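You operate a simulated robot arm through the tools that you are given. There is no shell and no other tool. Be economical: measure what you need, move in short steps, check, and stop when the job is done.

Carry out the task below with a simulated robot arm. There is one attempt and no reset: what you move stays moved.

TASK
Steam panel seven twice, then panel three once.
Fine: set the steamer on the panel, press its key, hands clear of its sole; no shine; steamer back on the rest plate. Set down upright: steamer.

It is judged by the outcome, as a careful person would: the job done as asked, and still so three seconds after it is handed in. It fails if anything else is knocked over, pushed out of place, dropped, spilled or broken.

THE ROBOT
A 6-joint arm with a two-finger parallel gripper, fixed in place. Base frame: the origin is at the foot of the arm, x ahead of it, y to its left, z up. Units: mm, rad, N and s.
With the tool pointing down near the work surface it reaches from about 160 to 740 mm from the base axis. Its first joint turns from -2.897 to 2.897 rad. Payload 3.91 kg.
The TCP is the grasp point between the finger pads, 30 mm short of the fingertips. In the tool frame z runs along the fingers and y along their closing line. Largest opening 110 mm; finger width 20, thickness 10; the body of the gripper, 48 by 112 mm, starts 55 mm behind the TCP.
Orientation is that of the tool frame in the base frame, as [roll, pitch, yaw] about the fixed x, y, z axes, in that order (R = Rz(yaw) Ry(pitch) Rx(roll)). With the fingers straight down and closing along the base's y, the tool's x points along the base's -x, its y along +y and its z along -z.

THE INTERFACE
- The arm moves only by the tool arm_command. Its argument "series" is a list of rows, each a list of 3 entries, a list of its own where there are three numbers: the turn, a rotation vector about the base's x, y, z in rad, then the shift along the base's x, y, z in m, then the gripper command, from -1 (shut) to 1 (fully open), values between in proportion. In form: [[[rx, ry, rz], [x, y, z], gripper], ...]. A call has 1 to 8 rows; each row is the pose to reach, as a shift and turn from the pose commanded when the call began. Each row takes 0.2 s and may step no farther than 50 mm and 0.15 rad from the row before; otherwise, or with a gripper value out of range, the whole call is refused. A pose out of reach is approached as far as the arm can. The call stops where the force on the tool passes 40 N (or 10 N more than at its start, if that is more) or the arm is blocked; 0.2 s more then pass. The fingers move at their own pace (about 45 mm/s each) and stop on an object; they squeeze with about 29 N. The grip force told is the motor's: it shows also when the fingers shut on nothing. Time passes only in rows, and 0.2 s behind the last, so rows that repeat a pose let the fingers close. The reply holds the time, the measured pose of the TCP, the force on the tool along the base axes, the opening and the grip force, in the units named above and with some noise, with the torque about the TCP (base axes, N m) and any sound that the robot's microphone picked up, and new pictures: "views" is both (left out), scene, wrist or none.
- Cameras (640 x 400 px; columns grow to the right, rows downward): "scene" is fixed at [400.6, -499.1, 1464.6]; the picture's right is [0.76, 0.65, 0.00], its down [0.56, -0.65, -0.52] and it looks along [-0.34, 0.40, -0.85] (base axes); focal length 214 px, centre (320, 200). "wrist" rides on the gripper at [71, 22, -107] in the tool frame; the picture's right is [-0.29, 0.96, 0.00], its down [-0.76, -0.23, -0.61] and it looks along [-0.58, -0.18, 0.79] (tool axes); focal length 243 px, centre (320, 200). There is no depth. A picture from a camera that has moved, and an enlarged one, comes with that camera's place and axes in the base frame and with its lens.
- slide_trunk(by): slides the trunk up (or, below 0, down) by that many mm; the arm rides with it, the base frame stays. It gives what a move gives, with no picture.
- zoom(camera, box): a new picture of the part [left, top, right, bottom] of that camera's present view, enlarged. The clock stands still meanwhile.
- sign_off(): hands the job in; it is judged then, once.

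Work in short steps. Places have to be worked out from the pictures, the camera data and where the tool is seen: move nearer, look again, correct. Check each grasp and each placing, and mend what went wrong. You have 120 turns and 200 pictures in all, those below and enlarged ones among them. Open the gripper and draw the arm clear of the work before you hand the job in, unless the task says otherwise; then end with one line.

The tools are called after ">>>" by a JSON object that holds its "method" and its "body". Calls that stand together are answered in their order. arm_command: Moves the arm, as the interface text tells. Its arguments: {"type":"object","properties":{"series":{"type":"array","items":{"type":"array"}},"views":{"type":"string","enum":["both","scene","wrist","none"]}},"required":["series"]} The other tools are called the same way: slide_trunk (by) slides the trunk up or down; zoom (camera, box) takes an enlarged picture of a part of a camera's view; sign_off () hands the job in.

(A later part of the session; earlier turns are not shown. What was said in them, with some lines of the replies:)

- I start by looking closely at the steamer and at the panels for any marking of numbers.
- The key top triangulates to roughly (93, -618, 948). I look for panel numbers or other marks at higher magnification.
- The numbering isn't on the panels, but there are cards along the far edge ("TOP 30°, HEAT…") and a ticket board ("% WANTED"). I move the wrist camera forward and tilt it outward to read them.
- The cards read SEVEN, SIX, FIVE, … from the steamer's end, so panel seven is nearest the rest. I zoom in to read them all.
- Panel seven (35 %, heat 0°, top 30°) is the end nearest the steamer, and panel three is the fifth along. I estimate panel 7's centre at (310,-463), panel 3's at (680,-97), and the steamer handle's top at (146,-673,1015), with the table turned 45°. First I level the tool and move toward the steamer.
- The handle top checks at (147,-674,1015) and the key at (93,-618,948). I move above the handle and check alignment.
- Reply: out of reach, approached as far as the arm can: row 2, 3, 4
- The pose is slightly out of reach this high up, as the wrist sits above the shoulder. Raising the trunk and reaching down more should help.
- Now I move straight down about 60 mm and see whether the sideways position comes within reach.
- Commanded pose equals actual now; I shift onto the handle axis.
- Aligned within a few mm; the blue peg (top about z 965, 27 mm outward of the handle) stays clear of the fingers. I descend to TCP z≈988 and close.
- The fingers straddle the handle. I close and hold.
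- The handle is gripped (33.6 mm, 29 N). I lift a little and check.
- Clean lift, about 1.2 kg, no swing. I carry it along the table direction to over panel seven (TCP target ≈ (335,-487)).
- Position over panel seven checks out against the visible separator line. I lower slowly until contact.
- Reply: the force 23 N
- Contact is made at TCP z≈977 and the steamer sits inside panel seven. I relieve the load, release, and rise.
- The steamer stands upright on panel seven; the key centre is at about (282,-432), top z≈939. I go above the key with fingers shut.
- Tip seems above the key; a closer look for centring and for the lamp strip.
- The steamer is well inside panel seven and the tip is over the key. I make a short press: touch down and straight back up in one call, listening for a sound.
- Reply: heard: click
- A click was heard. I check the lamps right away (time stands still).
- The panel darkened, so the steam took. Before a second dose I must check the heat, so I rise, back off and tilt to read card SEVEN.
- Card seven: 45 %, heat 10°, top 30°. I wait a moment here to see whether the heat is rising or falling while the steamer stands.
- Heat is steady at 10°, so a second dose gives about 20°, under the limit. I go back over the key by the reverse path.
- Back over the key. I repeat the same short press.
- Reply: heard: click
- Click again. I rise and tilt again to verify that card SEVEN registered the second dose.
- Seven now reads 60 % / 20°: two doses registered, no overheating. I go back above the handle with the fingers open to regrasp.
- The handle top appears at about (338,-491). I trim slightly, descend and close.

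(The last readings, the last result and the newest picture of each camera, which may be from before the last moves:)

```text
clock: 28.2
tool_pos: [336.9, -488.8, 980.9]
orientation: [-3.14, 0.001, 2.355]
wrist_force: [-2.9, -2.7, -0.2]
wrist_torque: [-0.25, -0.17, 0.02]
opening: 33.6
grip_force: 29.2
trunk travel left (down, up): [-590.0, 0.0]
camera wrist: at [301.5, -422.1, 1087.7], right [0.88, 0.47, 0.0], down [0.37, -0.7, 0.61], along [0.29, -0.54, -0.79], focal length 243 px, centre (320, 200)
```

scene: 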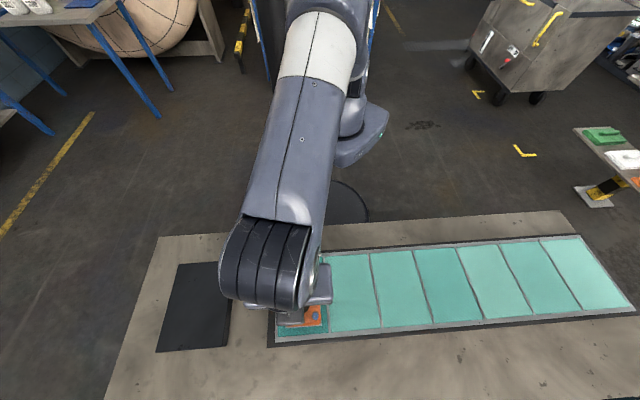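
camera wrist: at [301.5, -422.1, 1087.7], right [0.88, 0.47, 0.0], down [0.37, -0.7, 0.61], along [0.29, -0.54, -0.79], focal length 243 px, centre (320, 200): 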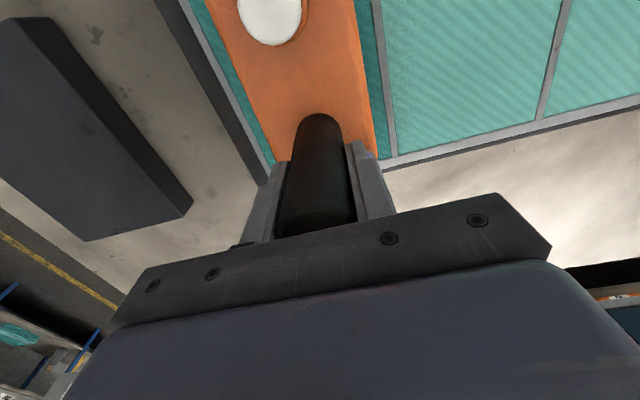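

Gripped again. I lift 35 mm and carry along the row toward panel three, first half.

>>> {"method": "arm_command", "body": {"series": [[[0, 0, 0], [0, 0, 0.03], -1], [[0, 0, 0], [0.015, 0.015, 0.035], -1], [[0, 0, 0], [0.045, 0.045, 0.035], -1], [[0, 0, 0], [0.075, 0.075, 0.035], -1], [[0, 0, 0], [0.105, 0.105, 0.035], -1], [[0, 0, 0], [0.135, 0.135, 0.035], -1], [[0, 0, 0], [0.165, 0.165, 0.035], -1], [[0, 0, 0], [0.184, 0.184, 0.035], -1]]}}

```text
clock: 30.0
tool_pos: [523.4, -307.5, 1015.5]
orientation: [-3.137, 0.003, 2.355]
wrist_force: [-0.3, -0.3, -11.3]
wrist_torque: [-0.24, -0.2, -0.04]
opening: 33.4
grip_force: 29.2
trunk travel left (down, up): [-590.0, 0.0]
camera wrist: at [487.0, -241.6, 1123.0], right [0.88, 0.47, 0.0], down [0.37, -0.7, 0.61], along [0.28, -0.54, -0.79], focal length 243 px, centre (320, 200)
```

scene: 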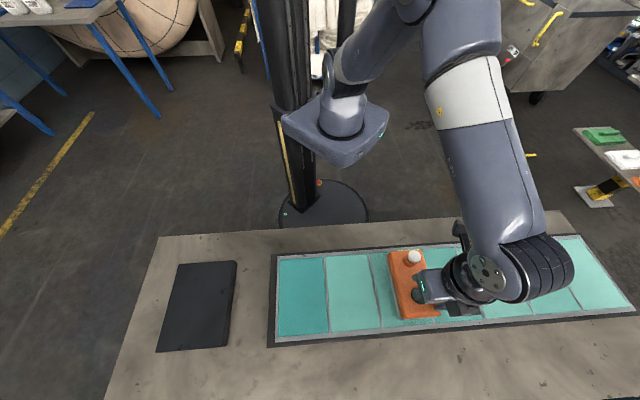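
wrist: 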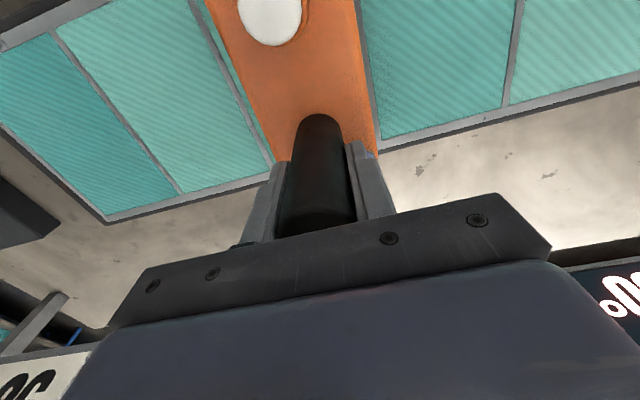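

Over panel five now. I carry on two pitches to panel three.

>>> {"method": "arm_command", "body": {"series": [[[0, 0, 0], [0.03, 0.03, 0], -1], [[0, 0, 0], [0.06, 0.06, 0], -1], [[0, 0, 0], [0.09, 0.09, 0], -1], [[0, 0, 0], [0.12, 0.12, 0], -1], [[0, 0, 0], [0.15, 0.15, 0], -1], [[0, 0, 0], [0.18, 0.183, 0], -1], [[0, 0, 0], [0.181, 0.185, 0], -1]]}}

```text
clock: 31.6
tool_pos: [700.5, -118.9, 1014.7]
orientation: [-3.14, 0.0, 2.353]
wrist_force: [-0.5, 0.3, -11.8]
wrist_torque: [-0.27, -0.23, 0.04]
opening: 33.7
grip_force: 29.0
trunk travel left (down, up): [-590.0, 0.0]
camera wrist: at [664.7, -52.2, 1122.0], right [0.88, 0.47, 0.0], down [0.37, -0.7, 0.61], along [0.28, -0.54, -0.79], focal length 243 px, centre (320, 200)
```

scene: 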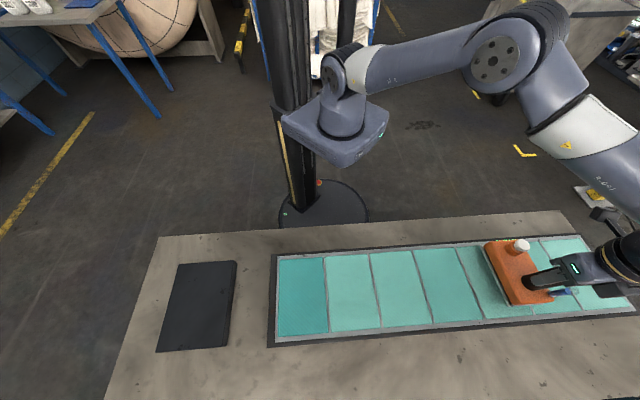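
wrist: 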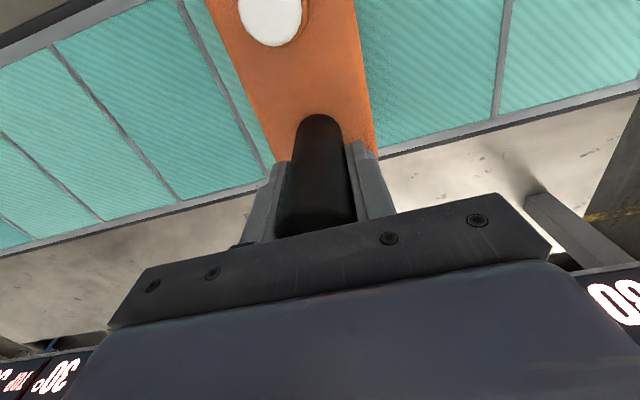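

I check the steamer's position relative to the separators by zooming.

>>> {"method": "zoom", "body": {"camera": "wrist", "box": [150, 0, 530, 200]}}

>>> {"method": "zoom", "body": {"camera": "scene", "box": [440, 220, 640, 345]}}

```text
1.68 times, centred on (340, 100) of wrist
camera zoom: at [664.7, -52.2, 1122.0], right [0.88, 0.47, 0.0], down [0.37, -0.7, 0.61], along [0.28, -0.54, -0.79], focal length 409 px, centre (286, 368)
```

zoom: 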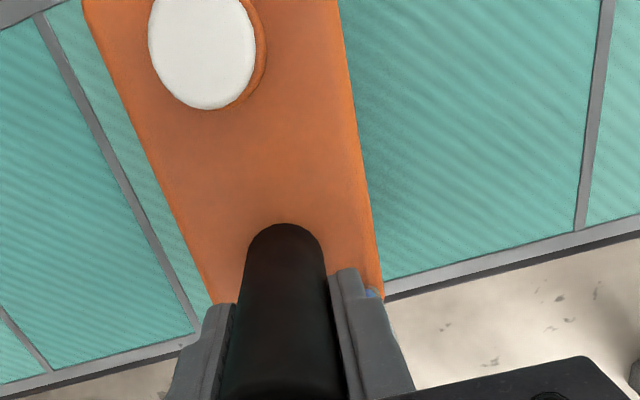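

```text
3.20 times, centred on (540, 282) of scene
camera zoom: at [400.6, -499.1, 1464.6], right [0.76, 0.65, 0.0], down [0.56, -0.65, -0.52], along [-0.34, 0.4, -0.85], focal length 686 px, centre (-384, -64)
```

zoom: 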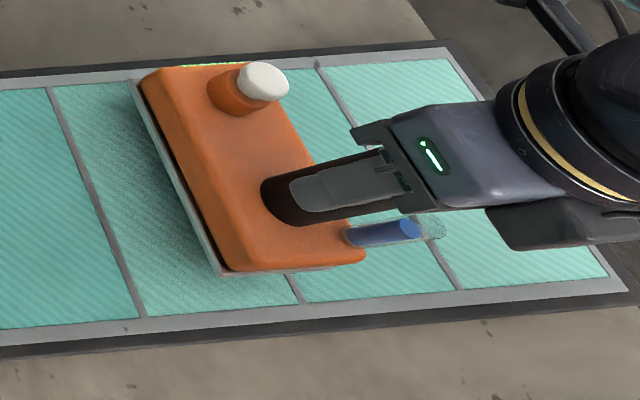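

The separators show the panel surface is at z≈876, higher than I assumed, so panel three's centre lies at about 17 mm less along the row. I shift back accordingly and look.

>>> {"method": "arm_command", "body": {"series": [[[0, 0, 0], [-0.006, -0.006, 0], -1], [[0, 0, 0], [-0.012, -0.012, -0.01], -1], [[0, 0, 0], [-0.012, -0.012, -0.02], -1]]}}

>>> {"method": "zoom", "body": {"camera": "wrist", "box": [150, 0, 530, 200]}}

>>> {"method": "zoom", "body": {"camera": "scene", "box": [440, 220, 640, 345]}}

```text
clock: 32.4
tool_pos: [688.6, -132.3, 994.8]
orientation: [-3.139, -0.001, 2.355]
wrist_force: [-0.1, 0.6, -12.2]
wrist_torque: [-0.23, -0.26, 0.0]
opening: 33.5
grip_force: 29.2
trunk travel left (down, up): [-590.0, 0.0]
camera wrist: at [653.2, -66.4, 1102.7], right [0.88, 0.47, 0.0], down [0.37, -0.7, 0.61], along [0.28, -0.54, -0.79], focal length 243 px, centre (320, 200)
```

scene: 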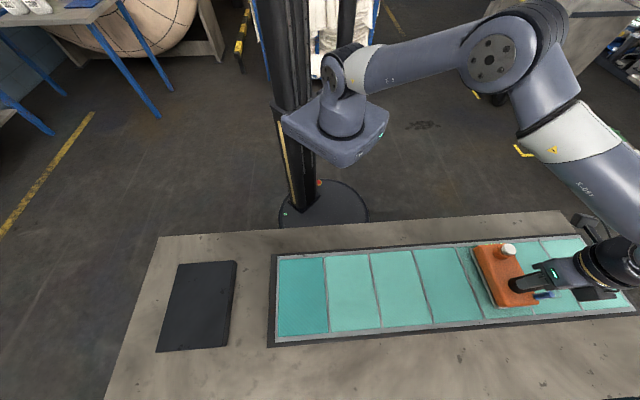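
wrist: 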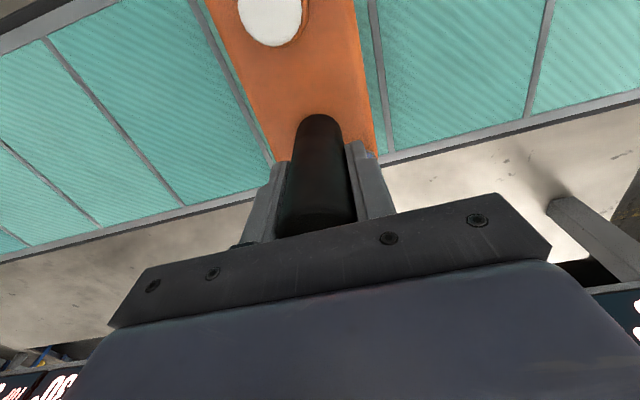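

```text
1.68 times, centred on (340, 100) of wrist
camera zoom: at [653.2, -66.4, 1102.7], right [0.88, 0.47, 0.0], down [0.37, -0.7, 0.61], along [0.28, -0.54, -0.79], focal length 409 px, centre (286, 368)
```

zoom: 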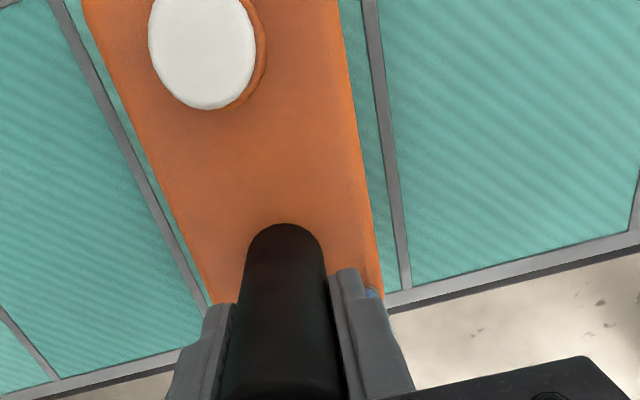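

```text
3.20 times, centred on (540, 282) of scene
camera zoom: at [400.6, -499.1, 1464.6], right [0.76, 0.65, 0.0], down [0.56, -0.65, -0.52], along [-0.34, 0.4, -0.85], focal length 686 px, centre (-384, -64)
```

zoom: 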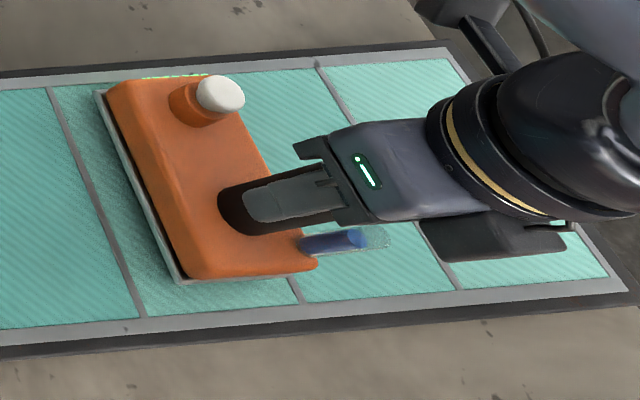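

Both separators now show small even margins around the sole. I lower to contact.

>>> {"method": "arm_command", "body": {"series": [[[0, 0, 0], [0, 0, -0.008], -1], [[0, 0, 0], [0, 0, -0.013], -1], [[0, 0, 0], [0, 0, -0.017], -1], [[0, 0, 0], [0, 0, -0.017], -1]], "views": "wrist"}}

```text
clock: 33.4
tool_pos: [689.4, -133.4, 979.9]
orientation: [-3.141, 0.003, 2.354]
wrist_force: [0.6, -2.1, -0.2]
wrist_torque: [0.55, 0.45, 0.01]
opening: 33.9
grip_force: 28.8
trunk travel left (down, up): [-590.0, 0.0]
camera wrist: at [653.5, -66.3, 1087.9], right [0.88, 0.47, 0.0], down [0.37, -0.7, 0.61], along [0.29, -0.54, -0.79], focal length 243 px, centre (320, 200)
```

wrist: 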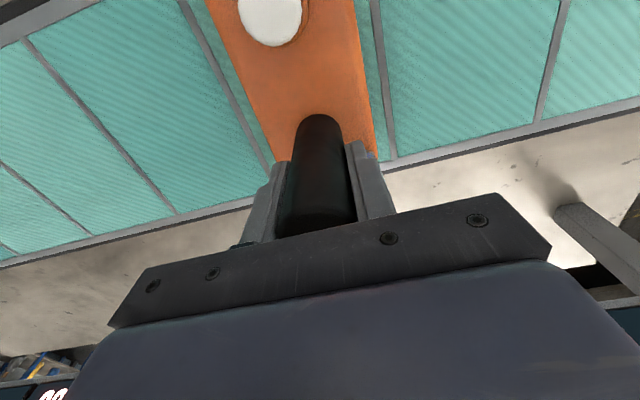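

Weight is now carried by panel three. I lower 1 mm more, release, and rise.

>>> {"method": "arm_command", "body": {"series": [[[0, 0, 0], [0, 0, -0.001], -1], [[0, 0, 0], [0, 0, 0], -0.2], [[0, 0, 0], [0, 0, 0], 0.2], [[0, 0, 0], [0, 0, 0], 0.2], [[0, 0, 0], [0, 0, 0.0], 0.2], [[0, 0, 0], [0, 0, 0.04], 0.2], [[0, 0, 0], [0, 0, 0.075], 0.2]]}}

```text
clock: 35.0
tool_pos: [687.9, -133.3, 1056.0]
orientation: [-3.141, 0.001, 2.353]
wrist_force: [0.5, -0.8, -0.1]
wrist_torque: [0.0, 0.01, -0.03]
opening: 65.8
grip_force: 0.0
trunk travel left (down, up): [-590.0, 0.0]
camera wrist: at [652.0, -66.9, 1163.9], right [0.88, 0.47, 0.0], down [0.37, -0.7, 0.61], along [0.29, -0.54, -0.79], focal length 243 px, centre (320, 200)
```

scene: 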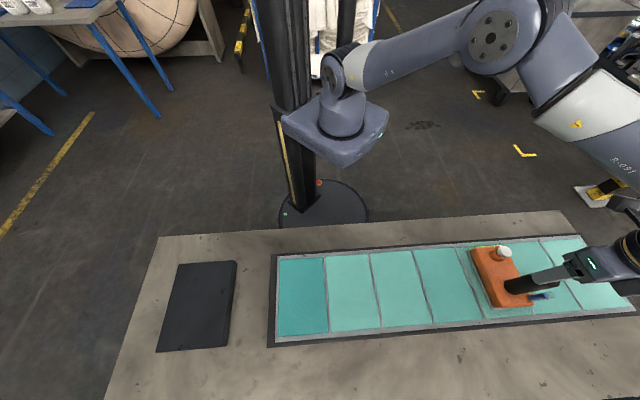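
wrist: 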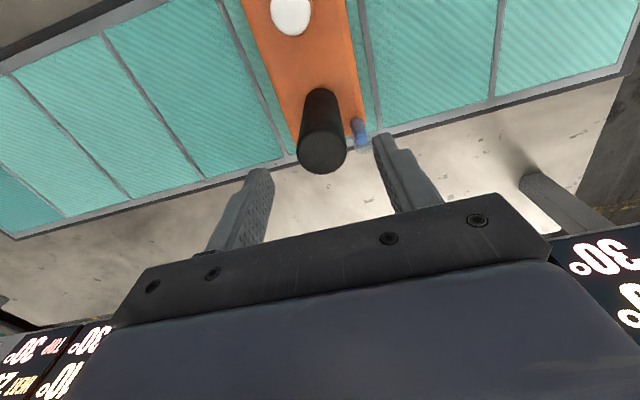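

Released, upright. Key sits in the same relative place; I go over it with fingers shut.

>>> {"method": "arm_command", "body": {"series": [[[0, 0, 0], [-0.02, 0.02, 0.01], -0.5], [[0, 0, 0], [-0.04, 0.04, 0.01], -1], [[0, 0, 0], [-0.0545, 0.0545, 0.01], -1], [[0, 0, 0], [-0.0545, 0.0545, -0.02], -1], [[0, 0, 0], [-0.0545, 0.0545, -0.055], -1], [[0, 0, 0], [-0.0545, 0.0545, -0.067], -1]]}}

>>> {"method": "zoom", "body": {"camera": "wrist", "box": [200, 20, 450, 230]}}

>>> {"method": "zoom", "body": {"camera": "scene", "box": [440, 220, 640, 345]}}

```text
clock: 36.4
tool_pos: [634.9, -78.1, 986.6]
orientation: [-3.14, 0.0, 2.354]
wrist_force: [-0.6, 0.2, -0.1]
wrist_torque: [-0.02, -0.03, -0.03]
opening: 0.0
grip_force: 29.1
trunk travel left (down, up): [-590.0, 0.0]
camera wrist: at [599.0, -10.6, 1093.6], right [0.88, 0.47, 0.0], down [0.37, -0.7, 0.61], along [0.29, -0.54, -0.79], focal length 243 px, centre (320, 200)
```

scene: 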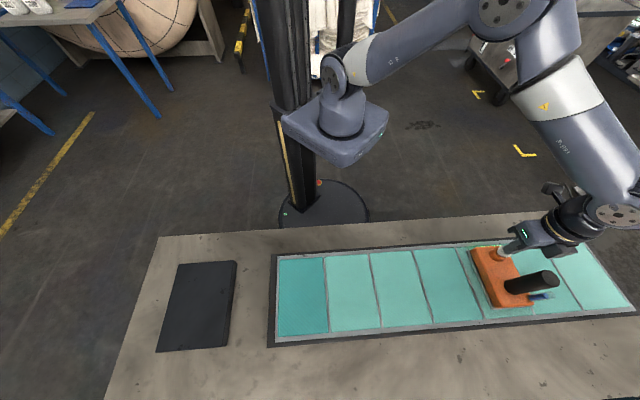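
wrist: 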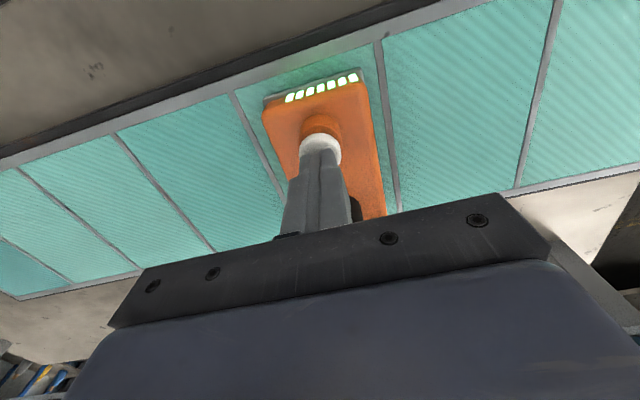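

```text
1.90 times, centred on (325, 125) of wrist
camera zoom: at [599.0, -10.6, 1093.6], right [0.88, 0.47, 0.0], down [0.37, -0.7, 0.61], along [0.29, -0.54, -0.79], focal length 462 px, centre (310, 343)
```

zoom: 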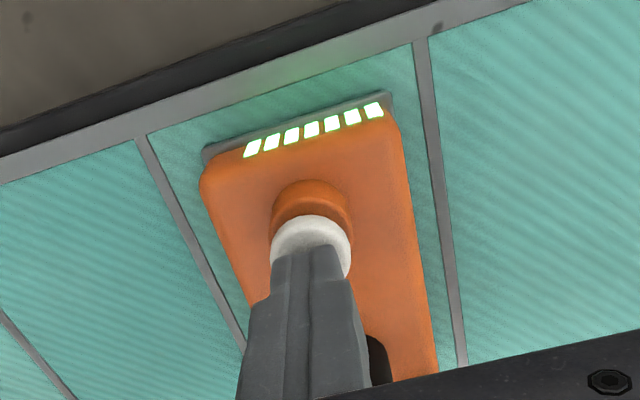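

```text
3.20 times, centred on (540, 282) of scene
camera zoom: at [400.6, -499.1, 1464.6], right [0.76, 0.65, 0.0], down [0.56, -0.65, -0.52], along [-0.34, 0.4, -0.85], focal length 686 px, centre (-384, -64)
```

zoom: 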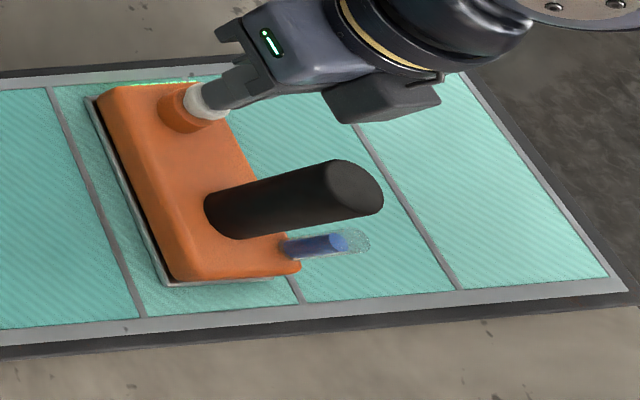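

The sole lies entirely within panel three (two panels remain to its right). I press the key once.

>>> {"method": "arm_command", "body": {"series": [[[0, 0, 0], [-0.001, 0, -0.012], -1], [[0, 0, 0], [-0.001, 0, -0.017], -1], [[0, 0, 0], [-0.001, 0, -0.021], -1], [[0, 0, 0], [-0.001, 0, -0.01], -1], [[0, 0, 0], [-0.001, 0, 0.01], -1]], "views": "wrist"}}

```text
clock: 37.6
tool_pos: [632.3, -77.2, 997.7]
orientation: [-3.139, -0.002, 2.354]
wrist_force: [0.1, -0.1, 0.1]
wrist_torque: [-0.02, 0.03, 0.01]
opening: 0.0
grip_force: 28.8
trunk travel left (down, up): [-590.0, 0.0]
heard: click
camera wrist: at [596.5, -9.9, 1104.2], right [0.88, 0.47, 0.0], down [0.38, -0.7, 0.61], along [0.28, -0.54, -0.79], focal length 243 px, centre (320, 200)
```

wrist: 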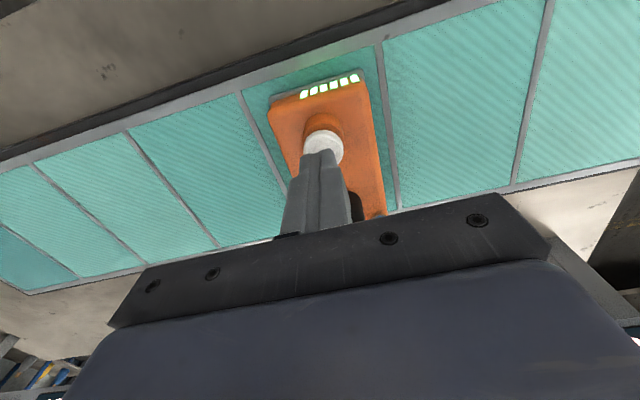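

Clicked; panel three darkened and a lamp went out. I return over the handle to pick the steamer up.

>>> {"method": "arm_command", "body": {"series": [[[0, 0, 0], [0, 0, 0.04], -1], [[0, 0, 0], [0, 0, 0.075], -0.5], [[0, 0, 0], [0.02, -0.02, 0.075], 0.2], [[0, 0, 0], [0.04, -0.04, 0.075], 0.2], [[0, 0, 0], [0.0555, -0.056, 0.065], 0.2], [[0, 0, 0], [0.0555, -0.056, 0.06], 0.2]], "views": "wrist"}}

```text
clock: 39.0
tool_pos: [690.5, -134.1, 1057.1]
orientation: [-3.14, 0.003, 2.356]
wrist_force: [1.1, 0.0, -0.4]
wrist_torque: [0.03, 0.01, -0.01]
opening: 66.0
grip_force: 0.0
trunk travel left (down, up): [-590.0, 0.0]
camera wrist: at [653.6, -67.7, 1163.7], right [0.88, 0.47, 0.0], down [0.37, -0.7, 0.61], along [0.29, -0.54, -0.79], focal length 243 px, centre (320, 200)
```

wrist: 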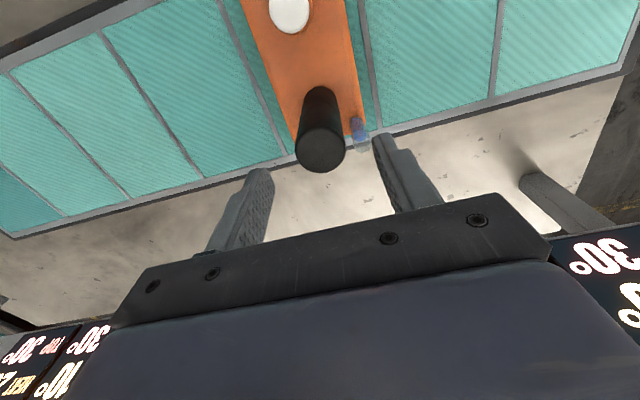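

Aligned as at release. I descend and grip.

>>> {"method": "arm_command", "body": {"series": [[[0, 0, 0], [-0.0005, 0.0005, -0.04], 0.2], [[0, 0, 0], [-0.0005, 0.0005, -0.077], 0.2], [[0, 0, 0], [-0.0005, 0.0005, -0.077], 0.0], [[0, 0, 0], [-0.0005, 0.0005, -0.077], -0.3], [[0, 0, 0], [-0.0005, 0.0005, -0.077], -1], [[0, 0, 0], [-0.0005, 0.0005, -0.077], -1]], "views": "wrist"}}

```text
clock: 40.4
tool_pos: [691.1, -135.1, 980.8]
orientation: [-3.141, 0.001, 2.355]
wrist_force: [4.1, 3.0, -0.3]
wrist_torque: [-0.1, -0.71, -0.04]
opening: 33.5
grip_force: 28.4
trunk travel left (down, up): [-590.0, 0.0]
camera wrist: at [654.6, -67.9, 1088.0], right [0.88, 0.47, 0.0], down [0.37, -0.7, 0.61], along [0.29, -0.54, -0.79], focal length 243 px, centre (320, 200)
```

wrist: 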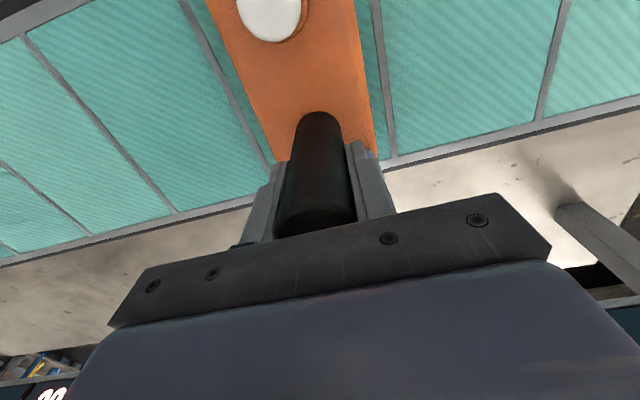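

Gripped. I lift and carry back along the row.

>>> {"method": "arm_command", "body": {"series": [[[0, 0, 0], [0, 0, 0.03], -1], [[0, 0, 0], [-0.02, -0.02, 0.035], -1], [[0, 0, 0], [-0.05, -0.05, 0.045], -1], [[0, 0, 0], [-0.083, -0.083, 0.055], -1], [[0, 0, 0], [-0.116, -0.116, 0.055], -1], [[0, 0, 0], [-0.149, -0.149, 0.055], -1], [[0, 0, 0], [-0.182, -0.182, 0.055], -1], [[0, 0, 0], [-0.215, -0.215, 0.055], -1]], "views": "none"}}

>>> {"method": "arm_command", "body": {"series": [[[0, 0, 0], [-0.033, -0.033, 0], -1], [[0, 0, 0], [-0.066, -0.066, 0], -1], [[0, 0, 0], [-0.099, -0.099, 0], -1], [[0, 0, 0], [-0.132, -0.132, 0], -1], [[0, 0, 0], [-0.165, -0.165, 0], -1], [[0, 0, 0], [-0.198, -0.198, 0], -1], [[0, 0, 0], [-0.231, -0.231, 0], -1], [[0, 0, 0], [-0.245, -0.245, 0], -1]]}}

```text
clock: 42.2
tool_pos: [470.5, -350.5, 1036.3]
orientation: [3.141, 0.0, 2.356]
wrist_force: [0.4, 0.1, -12.6]
wrist_torque: [-0.28, -0.28, 0.0]
opening: 33.4
grip_force: 29.0
trunk travel left (down, up): [-590.0, 0.0]
```

```text
clock: 44.0
tool_pos: [230.0, -594.0, 1037.3]
orientation: [3.14, 0.0, 2.355]
wrist_force: [0.1, 0.4, -11.6]
wrist_torque: [-0.27, -0.23, -0.02]
opening: 33.4
grip_force: 29.0
trunk travel left (down, up): [-590.0, 0.0]
camera wrist: at [194.4, -529.1, 1143.5], right [0.88, 0.47, 0.0], down [0.37, -0.7, 0.61], along [0.29, -0.54, -0.79], focal length 243 px, centre (320, 200)
```

scene: 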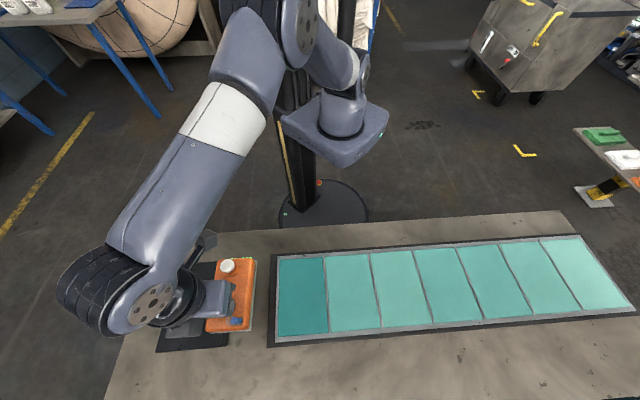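
wrist: 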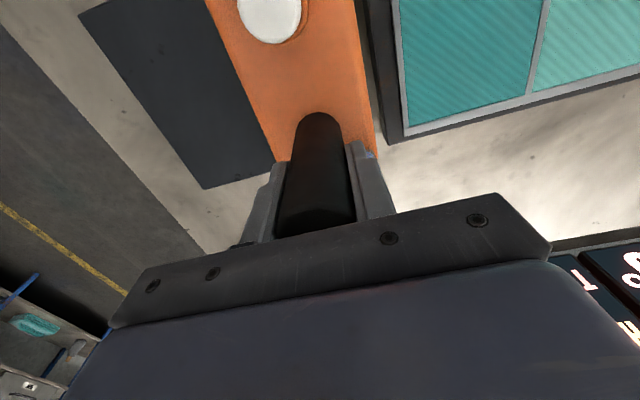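

Next to the rest plate. I move to the original place over it and look before lowering.

>>> {"method": "arm_command", "body": {"series": [[[0, 0, 0], [-0.03, -0.03, 0], -1], [[0, 0, 0], [-0.06, -0.06, 0], -1], [[0, 0, 0], [-0.0815, -0.0795, 0], -1], [[0, 0, 0], [-0.0815, -0.0795, -0.015], -1]]}}

>>> {"method": "zoom", "body": {"camera": "scene", "box": [130, 240, 258, 360]}}

```text
clock: 45.0
tool_pos: [148.5, -677.6, 1021.7]
orientation: [3.141, 0.0, 2.353]
wrist_force: [-0.7, 0.1, -11.5]
wrist_torque: [-0.28, -0.27, 0.0]
opening: 33.6
grip_force: 28.7
trunk travel left (down, up): [-590.0, 0.0]
camera wrist: at [111.2, -609.6, 1128.6], right [0.88, 0.47, 0.0], down [0.37, -0.7, 0.61], along [0.29, -0.54, -0.79], focal length 243 px, centre (320, 200)
```

scene: 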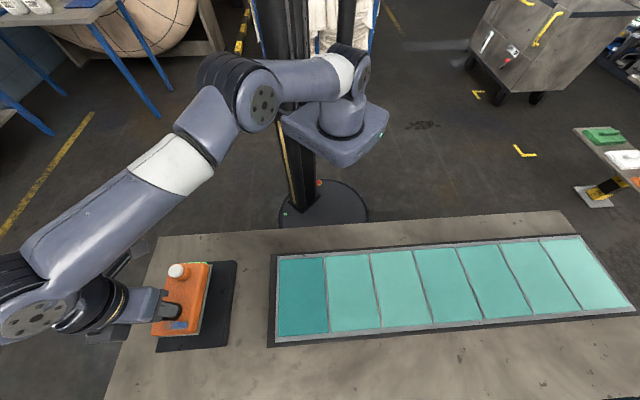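
wrist: 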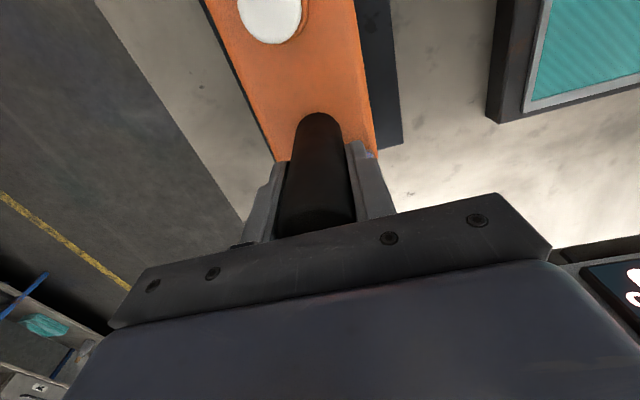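

```text
3.33 times, centred on (194, 300) of scene
camera zoom: at [400.6, -499.1, 1464.6], right [0.76, 0.65, 0.0], down [0.56, -0.65, -0.52], along [-0.34, 0.4, -0.85], focal length 715 px, centre (740, -133)
```

zoom: 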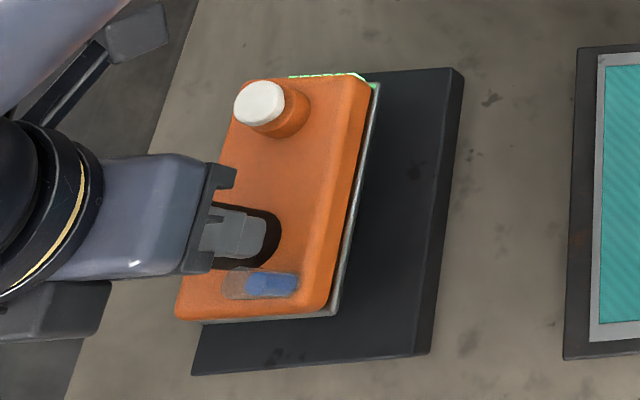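

Slightly off the original spot; I trim by (+4,+7) mm, which also centres it better on the plate, then lower to contact (expected near z≈989).

>>> {"method": "arm_command", "body": {"series": [[[0, 0, 0], [0.004, 0.007, 0], -1], [[0, 0, 0], [0.004, 0.007, -0.015], -1], [[0, 0, 0], [0.004, 0.007, -0.024], -1], [[0, 0, 0], [0.004, 0.007, -0.028], -1], [[0, 0, 0], [0.004, 0.007, -0.031], -1], [[0, 0, 0], [0.004, 0.007, -0.032], -1]], "views": "wrist"}}

```text
clock: 46.4
tool_pos: [152.4, -666.9, 987.6]
orientation: [-3.14, -0.002, 2.353]
wrist_force: [0.7, 0.0, -12.1]
wrist_torque: [-0.26, -0.25, 0.01]
opening: 33.8
grip_force: 29.2
trunk travel left (down, up): [-590.0, 0.0]
camera wrist: at [116.2, -601.0, 1095.3], right [0.88, 0.47, 0.0], down [0.37, -0.7, 0.61], along [0.29, -0.54, -0.79], focal length 243 px, centre (320, 200)
```

wrist: 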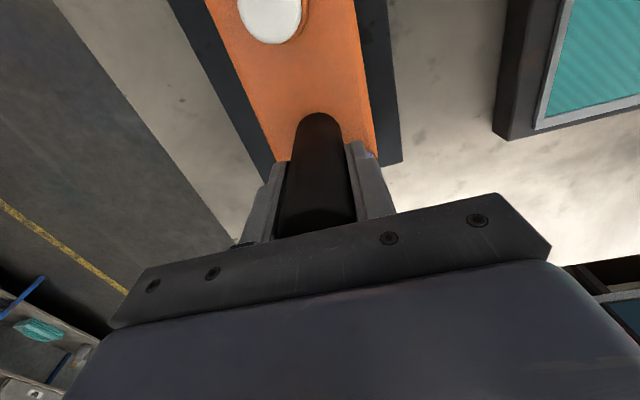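

Not touching yet (full 12 N still hangs on the tool). I go on down in 1–2 mm steps.

>>> {"method": "arm_command", "body": {"series": [[[0, 0, 0], [0, 0, -0.002], -1], [[0, 0, 0], [0, 0, -0.003], -1], [[0, 0, 0], [0, 0, -0.004], -1]], "views": "none"}}

```text
clock: 47.2
tool_pos: [153.9, -667.7, 982.9]
orientation: [3.141, -0.001, 2.355]
wrist_force: [-0.8, -0.2, -11.5]
wrist_torque: [-0.23, -0.22, 0.0]
opening: 33.4
grip_force: 29.0
trunk travel left (down, up): [-590.0, 0.0]
```

>>> {"method": "arm_command", "body": {"series": [[[0, 0, 0], [0, 0, -0.002], -1], [[0, 0, 0], [0, 0, -0.004], -1]], "views": "none"}}

```text
clock: 47.8
tool_pos: [152.0, -667.1, 981.6]
orientation: [-3.14, 0.002, 2.355]
wrist_force: [0.9, -0.4, -3.1]
wrist_torque: [0.67, 0.09, -0.06]
opening: 33.6
grip_force: 28.7
trunk travel left (down, up): [-590.0, 0.0]
```

Contact now. One more millimetre, then release and rise.

>>> {"method": "arm_command", "body": {"series": [[[0, 0, 0], [0, 0, -0.0012], -1], [[0, 0, 0], [0, 0, -0.001], -0.2], [[0, 0, 0], [0, 0, 0], 0.2], [[0, 0, 0], [0, 0, 0], 0.2], [[0, 0, 0], [0, 0, 0.0], 0.2], [[0, 0, 0], [0, 0, 0.04], 0.2], [[0, 0, 0], [0, 0, 0.085], 0.2]], "views": "both"}}

```text
clock: 49.4
tool_pos: [151.6, -667.2, 1066.1]
orientation: [-3.138, 0.002, 2.354]
wrist_force: [-0.6, 0.4, -0.2]
wrist_torque: [-0.01, -0.03, -0.02]
opening: 66.3
grip_force: 0.0
trunk travel left (down, up): [-590.0, 0.0]
camera wrist: at [115.0, -601.0, 1173.2], right [0.88, 0.47, 0.0], down [0.37, -0.7, 0.61], along [0.29, -0.54, -0.79], focal length 243 px, centre (320, 200)
```

scene: 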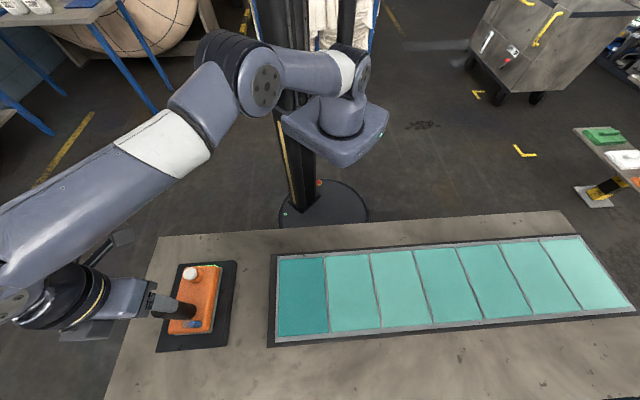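
wrist: 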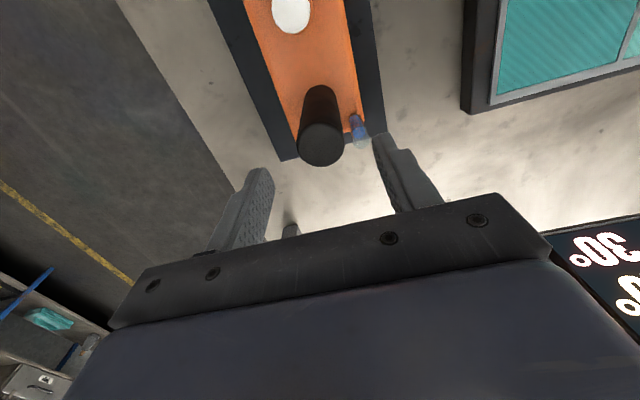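

The steamer stands on the rest plate. I rise and draw clear, tilting to read the cards as a final check.

>>> {"method": "arm_command", "body": {"series": [[[0, 0, 0], [0, 0.01, 0.045], 0.2], [[0, 0, 0], [0, 0.04, 0.085], 0.2], [[-0.1, -0.1, 0], [0, 0.08, 0.11], 0.2], [[-0.2, -0.2, 0], [0, 0.125, 0.13], 0.2], [[-0.3, -0.3, 0], [0, 0.17, 0.145], 0.2], [[-0.4, -0.4, 0], [0.01, 0.215, 0.145], 0.2], [[-0.5, -0.5, 0], [0.02, 0.26, 0.145], 0.2], [[-0.6, -0.6, 0], [0.03, 0.3, 0.145], 0.2]]}}

>>> {"method": "zoom", "body": {"camera": "scene", "box": [130, 230, 290, 360]}}

>>> {"method": "zoom", "body": {"camera": "wrist", "box": [280, 0, 640, 220]}}

```text
clock: 51.2
tool_pos: [182.8, -366.1, 1214.9]
orientation: [-3.139, 0.851, 2.356]
wrist_force: [0.0, 0.3, 0.1]
wrist_torque: [-0.01, -0.01, -0.01]
opening: 65.8
grip_force: 0.0
trunk travel left (down, up): [-590.0, 0.0]
camera wrist: at [106.8, -259.0, 1232.1], right [0.81, 0.54, 0.22], down [-0.13, -0.19, 0.97], along [0.57, -0.82, -0.08], focal length 243 px, centre (320, 200)
```

scene: 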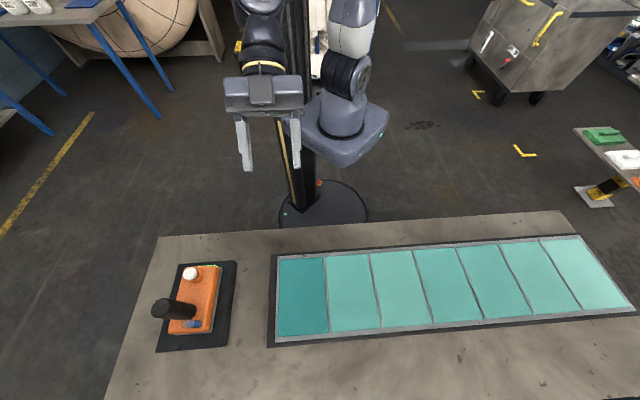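
wrist: 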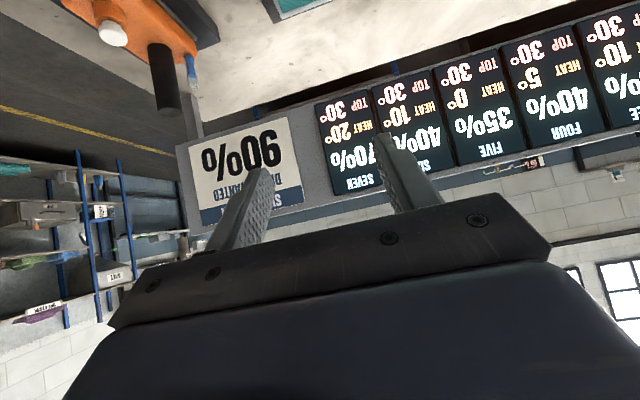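

```text
3.08 times, centred on (210, 295) of scene
camera zoom: at [400.6, -499.1, 1464.6], right [0.76, 0.65, 0.0], down [0.56, -0.65, -0.52], along [-0.34, 0.4, -0.85], focal length 660 px, centre (658, -92)
```

zoom: 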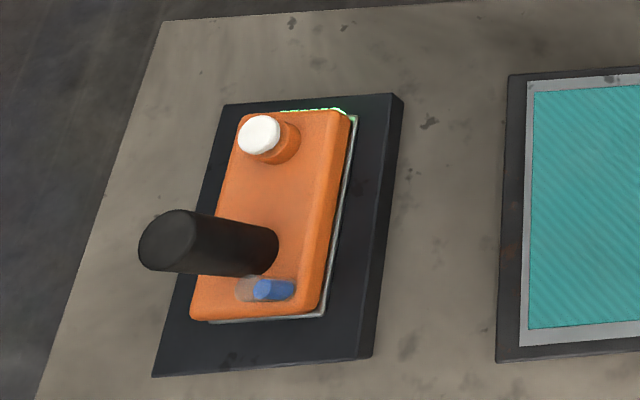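

```text
1.78 times, centred on (460, 110) of wrist
camera zoom: at [106.8, -259.0, 1232.1], right [0.81, 0.54, 0.22], down [-0.13, -0.19, 0.97], along [0.57, -0.82, -0.08], focal length 431 px, centre (71, 360)
```

zoom: 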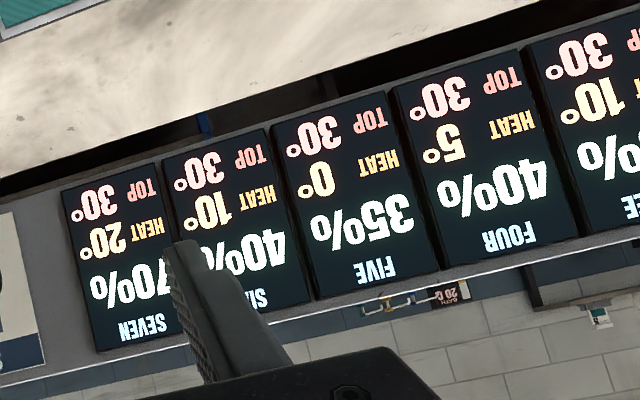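

Seven shows heat 20° and three 10°, both below the 30° top. The steamer stands upright on its plate and the arm is clear, so I hand in.

>>> {"method": "sign_off", "body": {}}

```text
The job is handed in.
```

I steamed panel seven twice and panel three once, and neither overheated (20° and 10°, limit 30°). The steamer is upright on its rest plate, and the arm is clear with the gripper open.
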